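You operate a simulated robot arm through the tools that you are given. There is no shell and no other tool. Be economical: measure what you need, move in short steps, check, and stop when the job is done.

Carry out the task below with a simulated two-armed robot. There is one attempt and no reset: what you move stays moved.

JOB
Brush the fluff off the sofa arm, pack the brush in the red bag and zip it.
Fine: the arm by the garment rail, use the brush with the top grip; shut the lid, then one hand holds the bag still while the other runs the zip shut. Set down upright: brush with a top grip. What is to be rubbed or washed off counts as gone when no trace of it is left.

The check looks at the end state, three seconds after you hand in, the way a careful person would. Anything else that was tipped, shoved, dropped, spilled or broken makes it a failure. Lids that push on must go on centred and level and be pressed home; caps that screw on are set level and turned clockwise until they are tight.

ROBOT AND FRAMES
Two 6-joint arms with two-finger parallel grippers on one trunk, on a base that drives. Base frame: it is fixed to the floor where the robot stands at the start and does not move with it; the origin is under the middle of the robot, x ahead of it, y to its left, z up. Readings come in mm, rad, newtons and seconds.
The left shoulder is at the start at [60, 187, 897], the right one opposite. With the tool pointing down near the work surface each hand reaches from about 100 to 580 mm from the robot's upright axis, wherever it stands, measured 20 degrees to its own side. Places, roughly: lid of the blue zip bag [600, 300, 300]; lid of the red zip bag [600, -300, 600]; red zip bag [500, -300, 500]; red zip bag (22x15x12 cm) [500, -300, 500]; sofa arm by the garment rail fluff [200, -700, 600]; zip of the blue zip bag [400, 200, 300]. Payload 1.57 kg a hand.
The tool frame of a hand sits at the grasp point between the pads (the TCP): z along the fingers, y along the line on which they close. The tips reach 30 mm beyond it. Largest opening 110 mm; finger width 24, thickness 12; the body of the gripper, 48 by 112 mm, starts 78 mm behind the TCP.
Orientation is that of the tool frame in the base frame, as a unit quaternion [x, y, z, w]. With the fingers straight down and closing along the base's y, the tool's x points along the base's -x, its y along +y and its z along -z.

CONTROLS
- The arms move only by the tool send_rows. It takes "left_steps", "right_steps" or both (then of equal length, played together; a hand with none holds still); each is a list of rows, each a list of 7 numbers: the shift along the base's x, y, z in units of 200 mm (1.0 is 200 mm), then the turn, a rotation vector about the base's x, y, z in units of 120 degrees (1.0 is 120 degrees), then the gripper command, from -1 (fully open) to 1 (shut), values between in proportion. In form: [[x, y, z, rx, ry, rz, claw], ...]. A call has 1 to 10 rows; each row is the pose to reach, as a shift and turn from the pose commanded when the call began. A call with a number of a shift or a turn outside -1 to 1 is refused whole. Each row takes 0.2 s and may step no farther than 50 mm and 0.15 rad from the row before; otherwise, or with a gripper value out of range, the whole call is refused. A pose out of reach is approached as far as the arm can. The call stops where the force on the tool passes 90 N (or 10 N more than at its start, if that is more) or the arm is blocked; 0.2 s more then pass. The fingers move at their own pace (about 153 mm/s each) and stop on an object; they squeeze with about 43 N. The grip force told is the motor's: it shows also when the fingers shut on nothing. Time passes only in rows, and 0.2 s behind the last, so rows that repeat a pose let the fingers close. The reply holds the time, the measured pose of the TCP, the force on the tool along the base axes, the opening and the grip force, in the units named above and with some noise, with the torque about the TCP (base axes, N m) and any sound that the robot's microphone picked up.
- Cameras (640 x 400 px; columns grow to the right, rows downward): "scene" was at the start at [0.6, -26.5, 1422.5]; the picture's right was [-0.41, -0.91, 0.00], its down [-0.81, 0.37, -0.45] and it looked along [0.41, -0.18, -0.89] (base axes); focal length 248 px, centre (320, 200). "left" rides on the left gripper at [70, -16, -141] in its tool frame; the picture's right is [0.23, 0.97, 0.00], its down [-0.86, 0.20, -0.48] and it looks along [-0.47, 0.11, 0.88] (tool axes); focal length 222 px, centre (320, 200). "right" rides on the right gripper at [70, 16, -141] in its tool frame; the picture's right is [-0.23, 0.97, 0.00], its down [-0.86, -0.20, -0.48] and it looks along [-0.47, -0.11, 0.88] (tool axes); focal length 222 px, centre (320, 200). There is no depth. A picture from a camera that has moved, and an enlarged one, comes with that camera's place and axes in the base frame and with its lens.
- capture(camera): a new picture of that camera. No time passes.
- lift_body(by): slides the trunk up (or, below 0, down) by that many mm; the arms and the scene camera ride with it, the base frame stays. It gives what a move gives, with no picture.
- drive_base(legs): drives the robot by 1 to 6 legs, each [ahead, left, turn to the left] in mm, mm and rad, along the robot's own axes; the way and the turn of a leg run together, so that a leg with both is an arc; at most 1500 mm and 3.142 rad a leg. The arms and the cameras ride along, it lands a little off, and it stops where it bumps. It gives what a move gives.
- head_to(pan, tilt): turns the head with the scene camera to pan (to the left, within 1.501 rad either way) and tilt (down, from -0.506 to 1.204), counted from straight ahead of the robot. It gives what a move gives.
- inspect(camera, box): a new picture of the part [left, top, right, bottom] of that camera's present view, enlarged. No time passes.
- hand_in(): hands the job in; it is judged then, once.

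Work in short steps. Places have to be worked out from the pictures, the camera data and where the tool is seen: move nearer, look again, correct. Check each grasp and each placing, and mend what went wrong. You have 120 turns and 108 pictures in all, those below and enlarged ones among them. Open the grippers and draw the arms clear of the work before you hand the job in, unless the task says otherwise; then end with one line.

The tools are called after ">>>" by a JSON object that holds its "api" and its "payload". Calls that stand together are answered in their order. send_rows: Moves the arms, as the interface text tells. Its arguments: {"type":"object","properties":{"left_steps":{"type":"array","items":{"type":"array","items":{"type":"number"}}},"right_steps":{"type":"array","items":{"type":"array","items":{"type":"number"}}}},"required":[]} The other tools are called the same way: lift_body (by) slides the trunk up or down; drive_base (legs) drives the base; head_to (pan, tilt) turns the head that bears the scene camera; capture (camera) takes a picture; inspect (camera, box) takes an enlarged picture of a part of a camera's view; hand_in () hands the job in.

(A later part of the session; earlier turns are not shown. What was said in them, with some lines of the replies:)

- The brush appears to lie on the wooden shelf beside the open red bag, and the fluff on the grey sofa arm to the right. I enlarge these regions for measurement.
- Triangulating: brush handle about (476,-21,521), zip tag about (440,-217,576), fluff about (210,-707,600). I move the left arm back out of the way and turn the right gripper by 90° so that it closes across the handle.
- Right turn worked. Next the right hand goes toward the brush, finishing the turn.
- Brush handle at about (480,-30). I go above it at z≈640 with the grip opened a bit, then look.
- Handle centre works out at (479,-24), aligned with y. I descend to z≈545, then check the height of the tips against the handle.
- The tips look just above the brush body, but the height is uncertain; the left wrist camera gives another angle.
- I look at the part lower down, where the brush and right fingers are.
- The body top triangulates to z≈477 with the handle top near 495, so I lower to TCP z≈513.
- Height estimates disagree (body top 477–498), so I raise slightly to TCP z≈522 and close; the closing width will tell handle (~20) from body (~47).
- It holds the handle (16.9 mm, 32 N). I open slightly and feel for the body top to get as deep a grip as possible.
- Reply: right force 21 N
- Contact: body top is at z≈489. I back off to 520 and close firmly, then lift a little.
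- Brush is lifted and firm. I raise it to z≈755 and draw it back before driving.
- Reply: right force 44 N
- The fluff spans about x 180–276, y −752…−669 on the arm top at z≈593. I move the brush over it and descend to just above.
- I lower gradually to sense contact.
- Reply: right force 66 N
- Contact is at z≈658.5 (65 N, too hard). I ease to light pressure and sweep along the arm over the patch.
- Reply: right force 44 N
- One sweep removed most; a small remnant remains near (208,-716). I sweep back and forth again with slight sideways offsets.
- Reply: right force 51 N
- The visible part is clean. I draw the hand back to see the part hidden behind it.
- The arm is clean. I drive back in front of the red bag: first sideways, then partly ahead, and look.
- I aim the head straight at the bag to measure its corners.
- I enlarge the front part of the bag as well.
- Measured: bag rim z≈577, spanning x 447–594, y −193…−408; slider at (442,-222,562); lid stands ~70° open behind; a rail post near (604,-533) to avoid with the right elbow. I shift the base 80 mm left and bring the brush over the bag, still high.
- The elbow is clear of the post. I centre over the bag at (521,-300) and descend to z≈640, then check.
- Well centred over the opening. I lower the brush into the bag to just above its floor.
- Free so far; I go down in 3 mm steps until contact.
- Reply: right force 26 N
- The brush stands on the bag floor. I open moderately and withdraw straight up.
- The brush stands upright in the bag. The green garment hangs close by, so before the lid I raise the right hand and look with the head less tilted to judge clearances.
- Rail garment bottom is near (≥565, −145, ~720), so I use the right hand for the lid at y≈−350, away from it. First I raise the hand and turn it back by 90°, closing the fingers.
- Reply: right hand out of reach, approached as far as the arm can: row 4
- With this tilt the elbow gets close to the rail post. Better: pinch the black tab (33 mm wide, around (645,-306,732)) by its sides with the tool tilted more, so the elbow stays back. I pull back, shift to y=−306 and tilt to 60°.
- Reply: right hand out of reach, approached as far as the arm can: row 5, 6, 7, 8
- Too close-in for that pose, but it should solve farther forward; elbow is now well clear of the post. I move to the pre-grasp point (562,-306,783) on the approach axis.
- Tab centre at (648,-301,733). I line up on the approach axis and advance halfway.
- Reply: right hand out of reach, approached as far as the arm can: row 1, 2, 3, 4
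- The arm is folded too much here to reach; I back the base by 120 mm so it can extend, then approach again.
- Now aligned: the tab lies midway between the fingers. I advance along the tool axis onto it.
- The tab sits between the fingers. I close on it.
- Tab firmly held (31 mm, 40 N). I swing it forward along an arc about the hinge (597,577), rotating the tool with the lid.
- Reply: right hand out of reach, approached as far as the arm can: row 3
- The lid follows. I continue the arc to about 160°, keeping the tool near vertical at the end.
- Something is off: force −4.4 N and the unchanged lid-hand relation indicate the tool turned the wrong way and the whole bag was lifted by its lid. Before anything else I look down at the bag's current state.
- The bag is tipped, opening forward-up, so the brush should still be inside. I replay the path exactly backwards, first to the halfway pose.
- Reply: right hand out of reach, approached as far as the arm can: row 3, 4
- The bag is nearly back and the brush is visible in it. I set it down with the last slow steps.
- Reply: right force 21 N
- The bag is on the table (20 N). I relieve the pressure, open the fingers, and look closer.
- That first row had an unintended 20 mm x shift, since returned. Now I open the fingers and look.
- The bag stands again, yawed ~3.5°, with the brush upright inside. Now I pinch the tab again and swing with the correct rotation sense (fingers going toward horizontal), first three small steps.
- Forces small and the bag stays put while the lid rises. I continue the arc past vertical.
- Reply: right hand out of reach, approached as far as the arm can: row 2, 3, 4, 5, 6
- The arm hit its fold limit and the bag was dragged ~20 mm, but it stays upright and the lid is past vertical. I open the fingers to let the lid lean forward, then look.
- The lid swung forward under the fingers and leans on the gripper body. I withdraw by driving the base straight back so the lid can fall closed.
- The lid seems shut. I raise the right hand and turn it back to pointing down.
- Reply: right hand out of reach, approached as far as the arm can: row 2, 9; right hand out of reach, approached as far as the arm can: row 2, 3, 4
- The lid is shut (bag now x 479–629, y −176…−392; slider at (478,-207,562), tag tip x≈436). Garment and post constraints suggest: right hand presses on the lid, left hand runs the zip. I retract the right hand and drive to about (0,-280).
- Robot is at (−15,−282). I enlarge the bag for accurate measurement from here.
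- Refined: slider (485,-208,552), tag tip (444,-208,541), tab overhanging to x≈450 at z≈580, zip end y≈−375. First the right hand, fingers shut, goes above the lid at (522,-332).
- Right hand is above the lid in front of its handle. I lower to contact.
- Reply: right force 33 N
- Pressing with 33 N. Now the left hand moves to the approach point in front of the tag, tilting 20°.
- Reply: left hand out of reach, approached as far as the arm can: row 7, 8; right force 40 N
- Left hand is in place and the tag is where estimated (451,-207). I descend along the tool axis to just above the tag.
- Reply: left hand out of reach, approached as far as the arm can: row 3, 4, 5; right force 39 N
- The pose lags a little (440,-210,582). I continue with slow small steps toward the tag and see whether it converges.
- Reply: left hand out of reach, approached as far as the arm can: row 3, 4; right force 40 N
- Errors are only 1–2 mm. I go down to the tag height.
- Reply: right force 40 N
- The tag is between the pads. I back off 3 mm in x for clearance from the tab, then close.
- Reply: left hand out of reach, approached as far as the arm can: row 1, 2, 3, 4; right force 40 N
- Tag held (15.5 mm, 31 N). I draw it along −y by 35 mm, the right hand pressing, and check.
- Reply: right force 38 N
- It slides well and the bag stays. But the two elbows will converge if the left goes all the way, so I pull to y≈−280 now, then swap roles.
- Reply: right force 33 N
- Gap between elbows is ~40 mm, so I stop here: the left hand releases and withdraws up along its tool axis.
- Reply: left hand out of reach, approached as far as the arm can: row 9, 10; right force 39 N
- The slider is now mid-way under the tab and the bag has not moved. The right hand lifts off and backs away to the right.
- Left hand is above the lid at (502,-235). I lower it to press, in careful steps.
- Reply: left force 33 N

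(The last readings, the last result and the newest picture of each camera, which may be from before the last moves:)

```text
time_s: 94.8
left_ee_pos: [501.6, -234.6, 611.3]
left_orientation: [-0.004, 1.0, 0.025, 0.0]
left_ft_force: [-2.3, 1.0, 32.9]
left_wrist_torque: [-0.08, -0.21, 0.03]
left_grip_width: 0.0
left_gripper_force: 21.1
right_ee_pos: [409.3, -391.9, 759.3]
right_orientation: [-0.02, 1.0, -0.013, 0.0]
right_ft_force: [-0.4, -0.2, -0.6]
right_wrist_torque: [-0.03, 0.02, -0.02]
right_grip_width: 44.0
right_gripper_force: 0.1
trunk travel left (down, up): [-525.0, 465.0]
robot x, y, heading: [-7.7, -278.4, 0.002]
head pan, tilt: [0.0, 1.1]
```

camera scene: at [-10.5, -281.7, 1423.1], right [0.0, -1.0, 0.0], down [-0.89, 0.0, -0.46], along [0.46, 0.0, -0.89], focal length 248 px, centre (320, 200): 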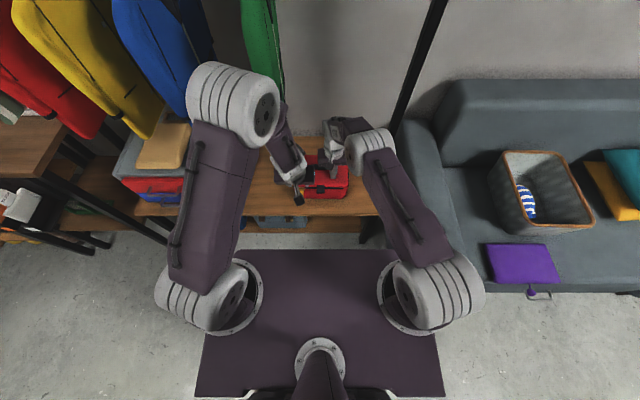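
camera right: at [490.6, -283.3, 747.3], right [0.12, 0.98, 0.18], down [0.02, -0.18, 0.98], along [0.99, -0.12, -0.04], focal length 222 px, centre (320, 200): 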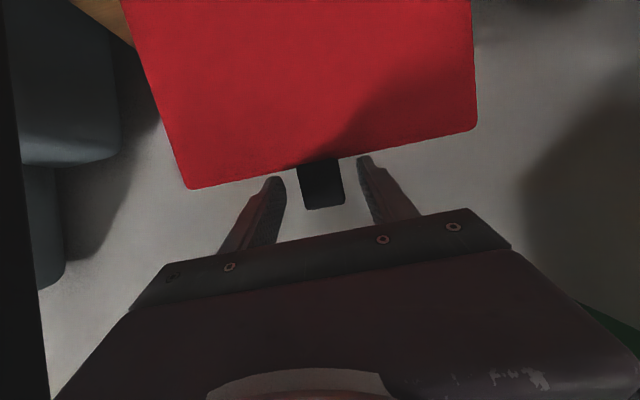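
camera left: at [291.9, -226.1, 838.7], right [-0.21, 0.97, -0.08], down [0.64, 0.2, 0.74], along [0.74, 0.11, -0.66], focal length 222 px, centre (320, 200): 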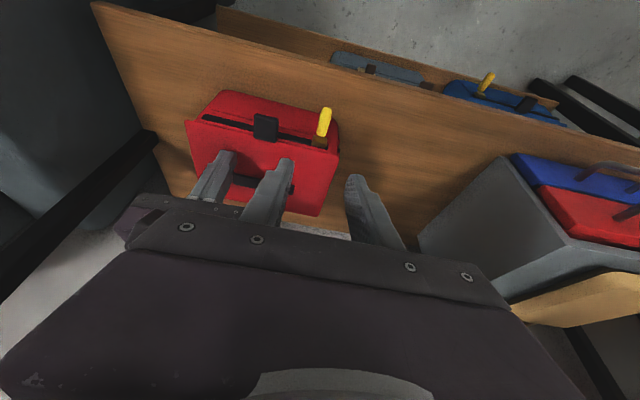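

Holding with 33 N. The right hand tilts 20° and moves in front of the tag at y≈−280.

>>> {"api": "send_rows", "payload": {"right_steps": [[0, 0.05, 0, 0, -0.04, 0, 0.2], [-0.02, 0.12, -0.05, 0, -0.08, 0, 0.2], [-0.04, 0.22, -0.1, 0, -0.125, 0, 0.2], [-0.05, 0.34, -0.2, 0, -0.167, 0, 0.2], [-0.05, 0.46, -0.3, 0, -0.167, 0, 0.2], [-0.05, 0.555, -0.42, 0, -0.167, 0, 0.2], [-0.03, 0.555, -0.56, 0, -0.167, 0, 0.2]]}}

>>> {"api": "capture", "payload": {"camera": "right"}}

>>> {"api": "inspect", "payload": {"camera": "scene", "box": [250, 110, 410, 230]}}

```text
time_s: 96.2
left_ee_pos: [503.2, -233.6, 610.0]
left_orientation: [-0.004, 1.0, 0.024, 0.005]
left_ft_force: [3.3, 4.4, 6.8]
left_wrist_torque: [-0.61, 0.59, -0.26]
left_grip_width: 0.0
left_gripper_force: 21.6
right_ee_pos: [401.1, -281.7, 676.7]
right_orientation: [-0.015, 0.984, -0.017, 0.177]
right_ft_force: [-24.4, -8.0, 37.5]
right_wrist_torque: [1.52, -2.63, 0.33]
right_grip_width: 44.1
right_gripper_force: 0.0
right hand out of reach, approached as far as the arm can: row 3, 4
trunk travel left (down, up): [-525.0, 465.0]
robot x, y, heading: [-12.2, -282.1, -0.0]
head pan, tilt: [0.0, 1.1]
stopped in row 7 (right hand): the force on the tool passed its limit at 137 N (the readings are from after the stop); the commanded pose is now the measured one
```

```text
21 pictures are left
camera right: at [287.0, -264.0, 783.0], right [0.19, 0.98, 0.04], down [0.64, -0.16, 0.75], along [0.75, -0.12, -0.66], focal length 222 px, centre (320, 200)
```

right: 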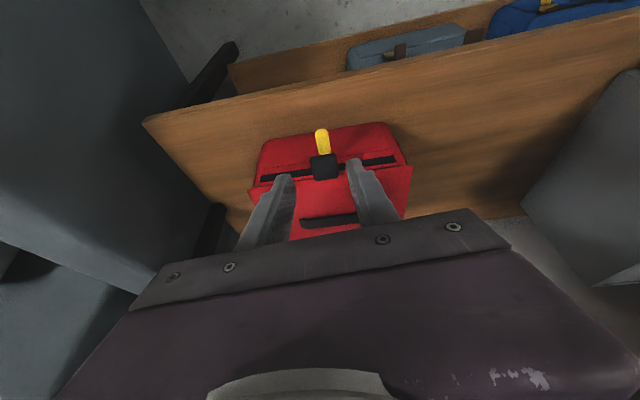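

```text
3.33 times, centred on (330, 170) of scene
camera zoom: at [-11.2, -281.9, 1423.0], right [0.0, -1.0, 0.0], down [-0.89, 0.0, -0.46], along [0.46, 0.0, -0.89], focal length 826 px, centre (287, 300)
```

zoom: 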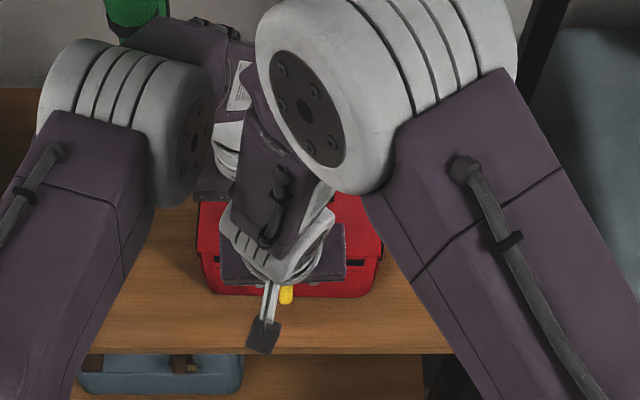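

The right gripper touched the left hand's camera mount (around x 412, z 750). I back the right hand off to the right and up, then check that nothing moved.

>>> {"api": "send_rows", "payload": {"right_steps": [[-0.08, 0, 0.05, 0, 0, 0, 0.2], [-0.2, -0.05, 0.15, 0, 0, 0, 0.2], [-0.3, -0.15, 0.25, 0, 0, 0, 0.2], [-0.3, -0.35, 0.3, 0, 0, 0, 0.2], [-0.3, -0.5, 0.3, 0, 0, 0, 0.2]]}}

>>> {"api": "inspect", "payload": {"camera": "scene", "box": [270, 130, 370, 210]}}

```text
time_s: 97.5
left_ee_pos: [502.2, -233.8, 611.7]
left_orientation: [-0.004, 1.0, 0.024, 0.004]
left_ft_force: [-3.0, 1.9, 38.8]
left_wrist_torque: [-0.13, -0.12, 0.01]
left_grip_width: 0.2
left_gripper_force: 21.5
right_ee_pos: [342.3, -382.2, 734.8]
right_orientation: [-0.016, 0.984, -0.017, 0.176]
right_ft_force: [0.4, -0.3, 0.8]
right_wrist_torque: [0.02, 0.0, 0.01]
right_grip_width: 44.2
right_gripper_force: 0.1
trunk travel left (down, up): [-525.0, 465.0]
robot x, y, heading: [-10.6, -279.6, -0.004]
head pan, tilt: [0.0, 1.1]
```

```text
5.00 times, centred on (320, 170) of scene
camera zoom: at [-11.1, -281.8, 1423.2], right [0.0, -1.0, 0.0], down [-0.89, 0.0, -0.46], along [0.46, 0.0, -0.89], focal length 1239 px, centre (320, 350)
```

zoom: 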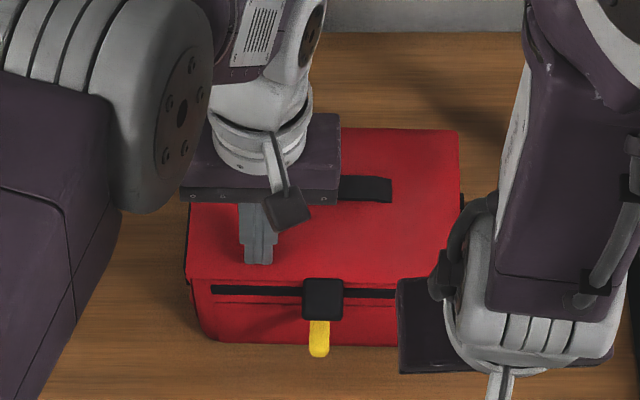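

Bag unmoved. I lift the left hand slightly and rotate it by −75° about z so its camera sits on the far (+y) side, then press again.

>>> {"api": "send_rows", "payload": {"left_steps": [[0, 0, 0.1, 0, 0, 0, 1], [0, 0, 0.1, 0, 0, -0.07, 1], [0, 0, 0.1, 0, 0, -0.14, 1], [0, 0, 0.1, 0, 0, -0.21, 1], [0, 0, 0.1, 0, 0, -0.28, 1], [0, 0, 0.1, 0, 0, -0.35, 1], [0, 0, 0.1, 0, 0, -0.42, 1], [0, 0, 0.1, 0, 0, -0.49, 1], [0, 0, 0.1, 0, 0, -0.56, 1], [0, 0, 0.1, 0, 0, -0.63, 1]]}}

>>> {"api": "send_rows", "payload": {"left_steps": [[0, 0, -0.05, 0, 0, 0, 1], [0, 0, -0.085, 0, 0, 0, 1], [0, 0, -0.1, 0, 0, 0, 1], [0, 0, -0.1, 0, 0, 0, 1]]}}

>>> {"api": "inspect", "payload": {"camera": "scene", "box": [250, 110, 410, 230]}}

```text
time_s: 99.7
left_ee_pos: [503.5, -233.5, 627.4]
left_orientation: [0.611, 0.792, 0.018, 0.016]
left_ft_force: [0.3, -1.1, -1.0]
left_wrist_torque: [-0.03, 0.01, -0.02]
left_grip_width: 0.0
left_gripper_force: 20.9
right_ee_pos: [344.9, -379.6, 733.4]
right_orientation: [-0.015, 0.984, -0.018, 0.174]
right_ft_force: [-0.5, -0.3, 0.1]
right_wrist_torque: [0.02, 0.04, 0.0]
right_grip_width: 44.0
right_gripper_force: 0.1
trunk travel left (down, up): [-525.0, 465.0]
robot x, y, heading: [-6.5, -280.5, -0.001]
head pan, tilt: [0.0, 1.1]
```

```text
time_s: 100.7
left_ee_pos: [504.3, -233.7, 611.2]
left_orientation: [0.61, 0.792, 0.021, 0.018]
left_ft_force: [-1.5, 3.6, 31.2]
left_wrist_torque: [0.11, 0.17, -0.05]
left_grip_width: 0.0
left_gripper_force: 21.2
right_ee_pos: [342.5, -381.3, 734.0]
right_orientation: [-0.016, 0.984, -0.017, 0.175]
right_ft_force: [0.5, 0.4, 0.4]
right_wrist_torque: [-0.03, 0.03, 0.03]
right_grip_width: 43.9
right_gripper_force: 0.0
trunk travel left (down, up): [-525.0, 465.0]
robot x, y, heading: [-11.2, -278.8, -0.002]
head pan, tilt: [0.0, 1.1]
```

```text
3.33 times, centred on (330, 170) of scene
camera zoom: at [-9.8, -280.9, 1423.4], right [0.0, -1.0, 0.0], down [-0.89, 0.0, -0.46], along [0.46, 0.0, -0.89], focal length 826 px, centre (287, 300)
```

zoom: 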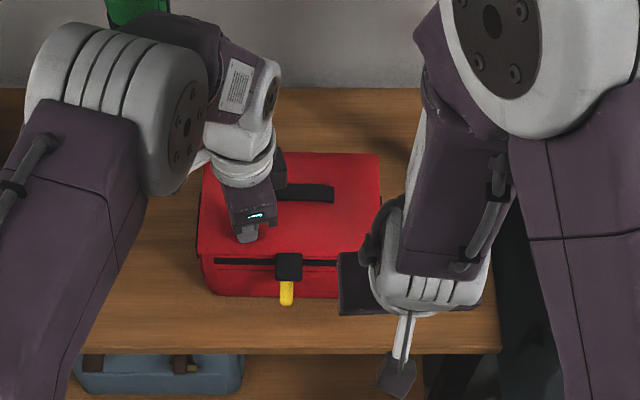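

Now the gripper bodies have ~30–50 mm clearance. The right hand approaches in front of the tag again, farther back first.

>>> {"api": "send_rows", "payload": {"right_steps": [[0, 0.1, -0.1, 0, 0, 0, 0.2], [0, 0.22, -0.2, 0, 0, 0, 0.2], [0.05, 0.35, -0.3, 0, 0, 0, 0.2], [0.1, 0.45, -0.38, 0, 0, 0, 0.2], [0.2, 0.5, -0.45, 0, 0, 0, 0.2], [0.3, 0.5, -0.5, 0, 0, 0, 0.2], [0.36, 0.5, -0.65, 0, 0, 0, 0.2]]}}

>>> {"api": "capture", "payload": {"camera": "right"}}

```text
time_s: 102.2
left_ee_pos: [504.3, -234.6, 612.0]
left_orientation: [0.61, 0.792, 0.02, 0.017]
left_ft_force: [7.2, 6.6, 35.4]
left_wrist_torque: [0.14, -0.06, 0.01]
left_grip_width: 0.1
left_gripper_force: 21.4
right_ee_pos: [413.1, -280.5, 602.8]
right_orientation: [-0.017, 0.984, -0.016, 0.175]
right_ft_force: [0.3, 0.1, 0.0]
right_wrist_torque: [-0.01, 0.0, 0.01]
right_grip_width: 44.2
right_gripper_force: 0.1
right hand out of reach, approached as far as the arm can: row 2
trunk travel left (down, up): [-525.0, 465.0]
robot x, y, heading: [-11.7, -279.7, -0.004]
head pan, tilt: [0.0, 1.1]
```

```text
17 pictures are left
camera right: at [300.2, -263.3, 711.4], right [0.19, 0.98, 0.04], down [0.64, -0.15, 0.75], along [0.74, -0.12, -0.66], focal length 222 px, centre (320, 200)
```

right: 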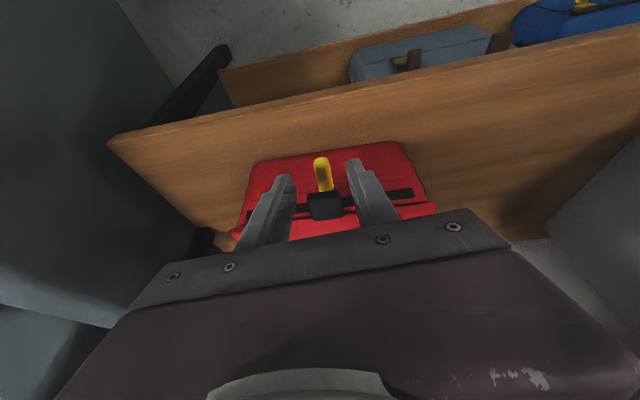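

The tag is centred between the fingers. I move down to the grasp point, a bit farther out in x (439) to clear the tab, and close.

>>> {"api": "send_rows", "payload": {"right_steps": [[0.03, -0.007, -0.1, 0, 0, 0, 0.2], [0.08, -0.007, -0.2, 0, 0, 0, 0.2], [0.125, -0.007, -0.3, 0, 0, 0, 0.2], [0.125, -0.007, -0.3, 0, 0, 0, 0.2]]}}

>>> {"api": "inspect", "payload": {"camera": "right", "box": [200, 80, 440, 230]}}

```text
time_s: 103.2
left_ee_pos: [505.3, -234.3, 611.3]
left_orientation: [0.61, 0.792, 0.02, 0.018]
left_ft_force: [6.4, 5.6, 36.9]
left_wrist_torque: [0.11, -0.04, 0.02]
left_grip_width: 0.0
left_gripper_force: 21.1
right_ee_pos: [439.8, -281.8, 543.8]
right_orientation: [-0.014, 0.984, -0.017, 0.176]
right_ft_force: [-0.6, 0.0, 0.1]
right_wrist_torque: [-0.02, 0.05, 0.02]
right_grip_width: 43.7
right_gripper_force: 0.0
trunk travel left (down, up): [-525.0, 465.0]
robot x, y, heading: [-11.1, -282.0, -0.003]
head pan, tilt: [0.0, 1.1]
```

```text
2.67 times, centred on (320, 155) of right
camera zoom: at [325.1, -264.9, 651.8], right [0.19, 0.98, 0.04], down [0.64, -0.15, 0.75], along [0.74, -0.12, -0.66], focal length 592 px, centre (320, 320)
```

zoom: 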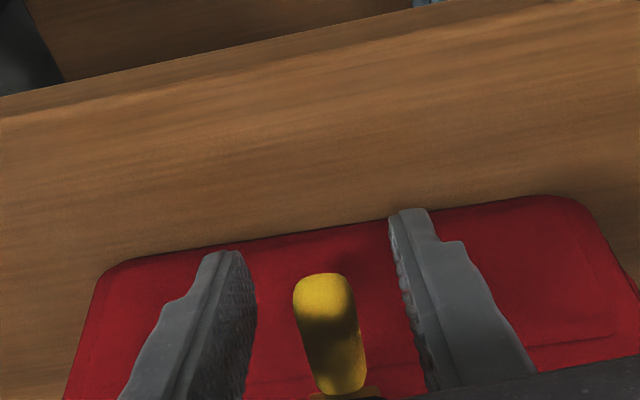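

Tag is between the pads. I close and pull along −y by 30 mm.

>>> {"api": "send_rows", "payload": {"right_steps": [[0, 0, 0, 0, 0, 0, 0.6], [0, 0, 0, 0, 0, 0, 1], [0, 0, 0, 0, 0, 0, 1], [0, -0.04, 0, 0, 0, 0, 1], [0, -0.08, 0, 0, 0, 0, 1], [0, -0.12, 0, 0, 0, 0, 1], [0, -0.15, 0, 0, 0, 0, 1]]}}

>>> {"api": "inspect", "payload": {"camera": "right", "box": [200, 80, 440, 230]}}

```text
time_s: 104.8
left_ee_pos: [504.4, -233.7, 610.9]
left_orientation: [0.609, 0.792, 0.019, 0.017]
left_ft_force: [3.8, 2.9, 38.5]
left_wrist_torque: [-0.02, -0.01, 0.15]
left_grip_width: 0.0
left_gripper_force: 21.1
right_ee_pos: [438.5, -313.5, 546.0]
right_orientation: [-0.014, 0.984, -0.018, 0.176]
right_ft_force: [-1.2, -0.1, -2.2]
right_wrist_torque: [0.35, 0.05, -0.58]
right_grip_width: 16.0
right_gripper_force: 31.1
trunk travel left (down, up): [-525.0, 465.0]
robot x, y, heading: [-10.1, -279.5, 0.0]
head pan, tilt: [0.0, 1.1]
```

```text
2.67 times, centred on (320, 155) of right
camera zoom: at [324.3, -295.5, 652.0], right [0.19, 0.98, 0.04], down [0.64, -0.16, 0.75], along [0.74, -0.12, -0.66], focal length 592 px, centre (320, 320)
```

zoom: 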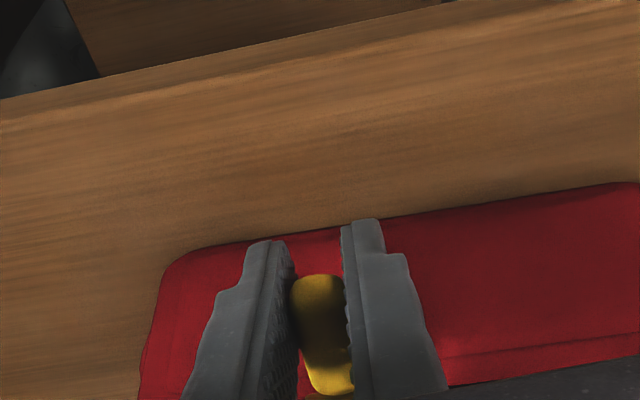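

Sliding freely. I continue to about y=−371.

>>> {"api": "send_rows", "payload": {"right_steps": [[0, -0.04, 0, 0, 0, 0, 1], [0, -0.08, 0, 0, 0, 0, 1], [0, -0.12, 0, 0, 0, 0, 1], [0, -0.16, 0, 0, 0, 0, 1], [0, -0.2, 0, 0, 0, 0, 1], [0, -0.24, 0, 0, 0, 0, 1], [0, -0.27, 0, 0, 0, 0, 1], [0, -0.29, 0, 0, 0, 0, 1]]}}

>>> {"api": "inspect", "payload": {"camera": "scene", "box": [270, 130, 370, 210]}}

```text
time_s: 106.7
left_ee_pos: [503.3, -235.5, 610.2]
left_orientation: [0.611, 0.792, 0.018, 0.019]
left_ft_force: [-7.2, -32.7, 42.8]
left_wrist_torque: [-1.15, 0.28, 0.1]
left_grip_width: 0.2
left_gripper_force: 21.0
right_ee_pos: [444.1, -368.5, 545.8]
right_orientation: [-0.018, 0.983, -0.016, 0.18]
right_ft_force: [16.7, 43.8, -11.7]
right_wrist_torque: [0.13, 0.06, -0.37]
right_grip_width: 15.4
right_gripper_force: 31.2
trunk travel left (down, up): [-525.0, 465.0]
robot x, y, heading: [-10.3, -281.6, -0.001]
head pan, tilt: [0.0, 1.1]
```

```text
5.00 times, centred on (320, 170) of scene
camera zoom: at [-8.2, -281.0, 1423.1], right [0.0, -1.0, 0.0], down [-0.89, 0.0, -0.46], along [0.46, 0.0, -0.89], focal length 1239 px, centre (320, 350)
```

zoom: 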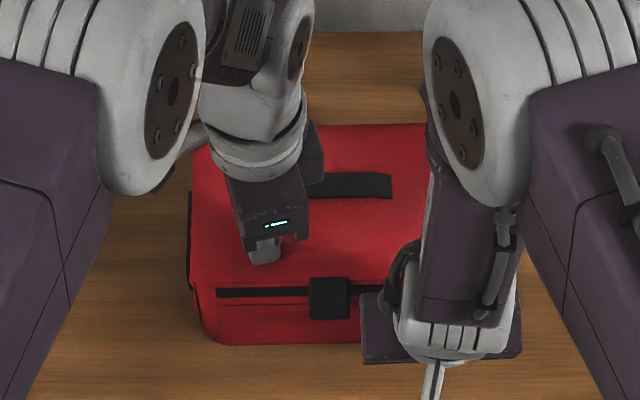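

End stop reached at y≈−368 (44 N, bag held by the left hand). I release the tag and withdraw along the tool axis.

>>> {"api": "send_rows", "payload": {"right_steps": [[-0.01, 0.012, 0, 0, 0, 0, 1], [-0.01, 0.012, 0, 0, 0, 0, 0.5], [-0.01, 0.012, 0, 0, 0, 0, 0.2], [-0.04, 0.012, 0.08, 0, 0, 0, 0.2], [-0.1, 0.0, 0.25, 0, 0, 0, 0.2], [-0.17, -0.05, 0.45, 0, 0, 0, 0.2], [-0.25, -0.1, 0.65, 0, 0, 0, 0.2], [-0.35, -0.2, 0.8, 0, 0, 0, 0], [-0.5, -0.25, 0.9, 0, 0, 0, -0.5], [-0.65, -0.25, 0.95, 0, 0, 0, -1]]}}

>>> {"api": "inspect", "payload": {"camera": "scene", "box": [270, 130, 370, 210]}}

```text
time_s: 108.8
left_ee_pos: [503.4, -234.0, 610.5]
left_orientation: [0.61, 0.792, 0.021, 0.018]
left_ft_force: [2.8, -5.4, 37.3]
left_wrist_torque: [-0.26, 0.02, 0.02]
left_grip_width: 0.1
left_gripper_force: 21.5
right_ee_pos: [338.0, -417.7, 737.6]
right_orientation: [-0.017, 0.984, -0.02, 0.174]
right_ft_force: [-0.2, -0.1, 0.5]
right_wrist_torque: [0.0, 0.03, 0.02]
right_grip_width: 109.8
right_gripper_force: 0.0
right hand out of reach, approached as far as the arm can: row 9, 10
trunk travel left (down, up): [-525.0, 465.0]
robot x, y, heading: [-14.6, -281.3, -0.001]
head pan, tilt: [0.0, 1.1]
```

```text
5.00 times, centred on (320, 170) of scene
camera zoom: at [-9.6, -282.5, 1423.1], right [0.0, -1.0, 0.0], down [-0.89, 0.0, -0.46], along [0.46, 0.0, -0.89], focal length 1239 px, centre (320, 350)
```

zoom: 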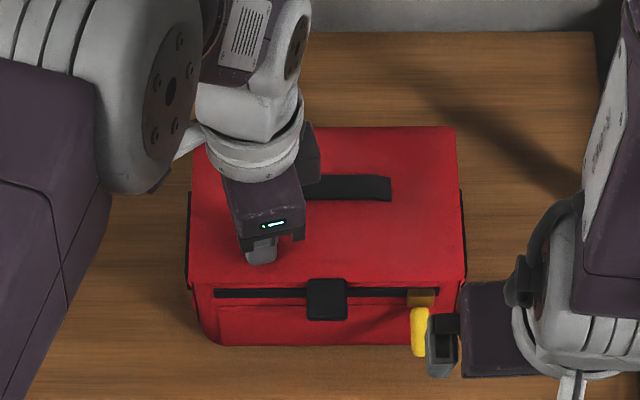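

The slider is at the right end of the track, symmetric to its start offset. I lift the left hand off and retract both hands, opening the grippers.

>>> {"api": "send_rows", "payload": {"left_steps": [[0, 0, 0.1, 0, 0, 0, 1], [0, 0, 0.3, 0, 0, 0, 1], [-0.1, 0, 0.45, 0, 0, 0, 0.5], [-0.25, 0, 0.6, 0, 0, 0, 0], [-0.45, 0.0, 0.7, 0, 0, 0, -0.5], [-0.65, 0.05, 0.75, 0, 0, 0, -1], [-0.85, 0.1, 0.8, 0, 0, 0, -1], [-1.0, 0.15, 0.85, 0, 0, 0, -1]], "right_steps": [[0, 0, 0.05, 0, 0, 0, -1], [0, -0.05, 0.1, 0, 0, 0, -1], [0, -0.1, 0.2, 0, 0, 0, -1], [0, -0.1, 0.3, 0, 0, 0, -1], [0, -0.1, 0.4, 0, 0, 0, -1], [0, -0.1, 0.4, 0, 0, 0, -1], [0, -0.1, 0.4, 0, 0, 0, -1], [0, -0.1, 0.4, 0, 0, 0, -1]]}}

>>> {"api": "drive_base", "payload": {"legs": [[-150, 0, 0]]}}

>>> {"api": "capture", "payload": {"camera": "scene"}}

>>> {"api": "inspect", "payload": {"camera": "scene", "box": [270, 90, 370, 170]}}

```text
time_s: 110.7
left_ee_pos: [303.2, -204.0, 778.3]
left_orientation: [0.61, 0.792, 0.019, 0.016]
left_ft_force: [0.3, 0.2, 0.0]
left_wrist_torque: [0.0, -0.03, -0.02]
left_grip_width: 109.9
left_gripper_force: 0.1
right_ee_pos: [341.4, -436.4, 817.4]
right_orientation: [-0.015, 0.985, -0.017, 0.173]
right_ft_force: [0.0, 0.2, 0.9]
right_wrist_torque: [0.01, 0.0, 0.0]
right_grip_width: 110.0
right_gripper_force: 0.1
right hand out of reach, approached as far as the arm can: row 2, 3, 4, 5, 6, 7, 8
trunk travel left (down, up): [-525.0, 465.0]
robot x, y, heading: [-11.4, -282.7, 0.001]
head pan, tilt: [0.0, 1.1]
```

```text
time_s: 112.0
left_ee_pos: [152.4, -203.6, 779.2]
left_orientation: [0.61, 0.792, 0.018, 0.016]
left_ft_force: [-0.1, -0.1, 0.6]
left_wrist_torque: [-0.01, -0.02, -0.01]
left_grip_width: 109.8
left_gripper_force: 0.0
right_ee_pos: [192.2, -436.7, 818.3]
right_orientation: [-0.016, 0.985, -0.017, 0.173]
right_ft_force: [-0.7, 0.3, 0.5]
right_wrist_torque: [-0.03, -0.01, -0.02]
right_grip_width: 110.2
right_gripper_force: 0.0
trunk travel left (down, up): [-525.0, 465.0]
robot x, y, heading: [-163.9, -283.3, 0.004]
head pan, tilt: [0.0, 1.1]
```

```text
12 pictures are left
camera scene: at [-156.3, -281.1, 1423.0], right [0.0, -1.0, 0.0], down [-0.89, 0.0, -0.45], along [0.45, 0.0, -0.89], focal length 248 px, centre (320, 200)
```

scene: 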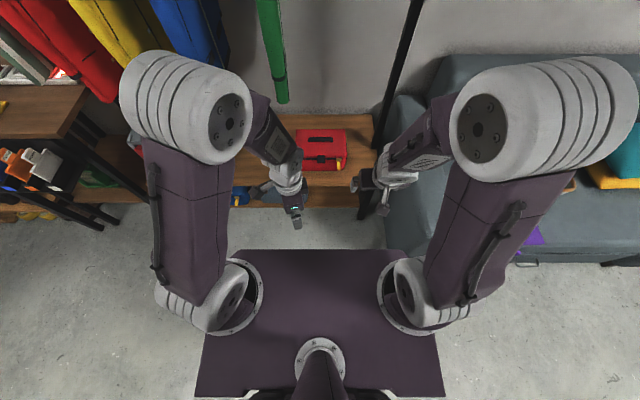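

```text
5.00 times, centred on (320, 130) of scene
camera zoom: at [-156.3, -281.1, 1423.0], right [0.0, -1.0, 0.0], down [-0.89, 0.0, -0.45], along [0.45, 0.0, -0.89], focal length 1239 px, centre (320, 550)
```

zoom: 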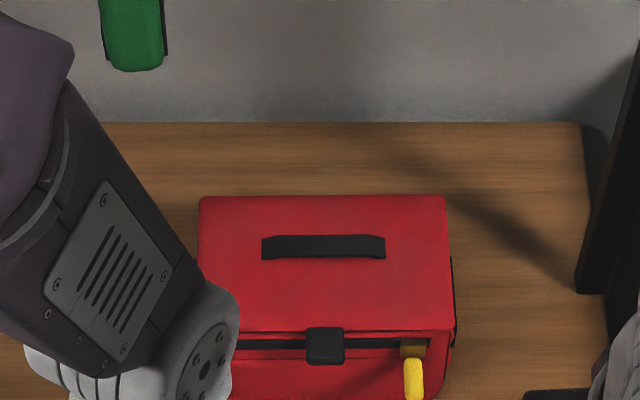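

The bag is shut and zipped to the end. A last look at the sofa arm and surroundings before handing in.

>>> {"api": "head_to", "payload": {"pan": -0.75, "tilt": 0.9}}

>>> {"api": "capture", "payload": {"camera": "scene"}}

```text
time_s: 113.1
left_ee_pos: [153.4, -204.3, 778.6]
left_orientation: [0.611, 0.792, 0.019, 0.015]
left_ft_force: [-0.1, 1.5, 0.0]
left_wrist_torque: [-0.02, -0.02, -0.01]
left_grip_width: 110.3
left_gripper_force: 0.1
right_ee_pos: [192.9, -435.0, 816.6]
right_orientation: [-0.017, 0.985, -0.017, 0.173]
right_ft_force: [-0.2, 0.3, -0.2]
right_wrist_torque: [-0.04, 0.03, -0.01]
right_grip_width: 110.1
right_gripper_force: 0.1
trunk travel left (down, up): [-525.0, 465.0]
robot x, y, heading: [-162.6, -280.9, -0.007]
head pan, tilt: [-0.75, 0.901]
```

```text
10 pictures are left
camera scene: at [-163.0, -332.5, 1436.8], right [-0.68, -0.73, 0.0], down [-0.57, 0.53, -0.62], along [0.45, -0.42, -0.78], focal length 248 px, centre (320, 200)
```

scene: 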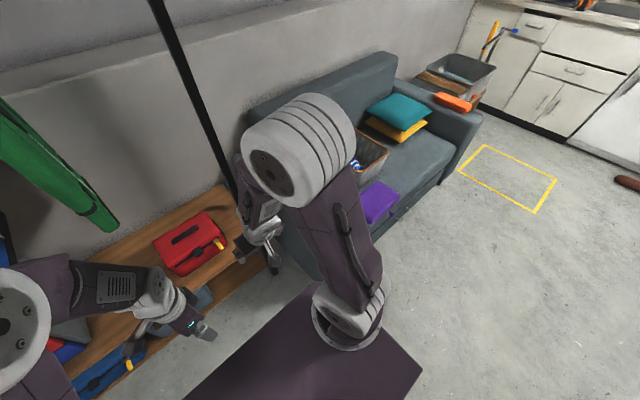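

The bag is zipped on the table, the sofa arm was checked clean earlier, and nothing else looks disturbed. The hands are open and clear, so I hand in.

>>> {"api": "hand_in", "payload": {}}

```text
The job is handed in.
```

The job is handed in: fluff gone from the sofa arm by the rail, brush upright in the red bag, lid shut, zip run to its end. On the first try at the lid I lifted and tipped the bag; I set it back on the table about 30 mm from where it started, with the brush still upright inside before the lid closed.
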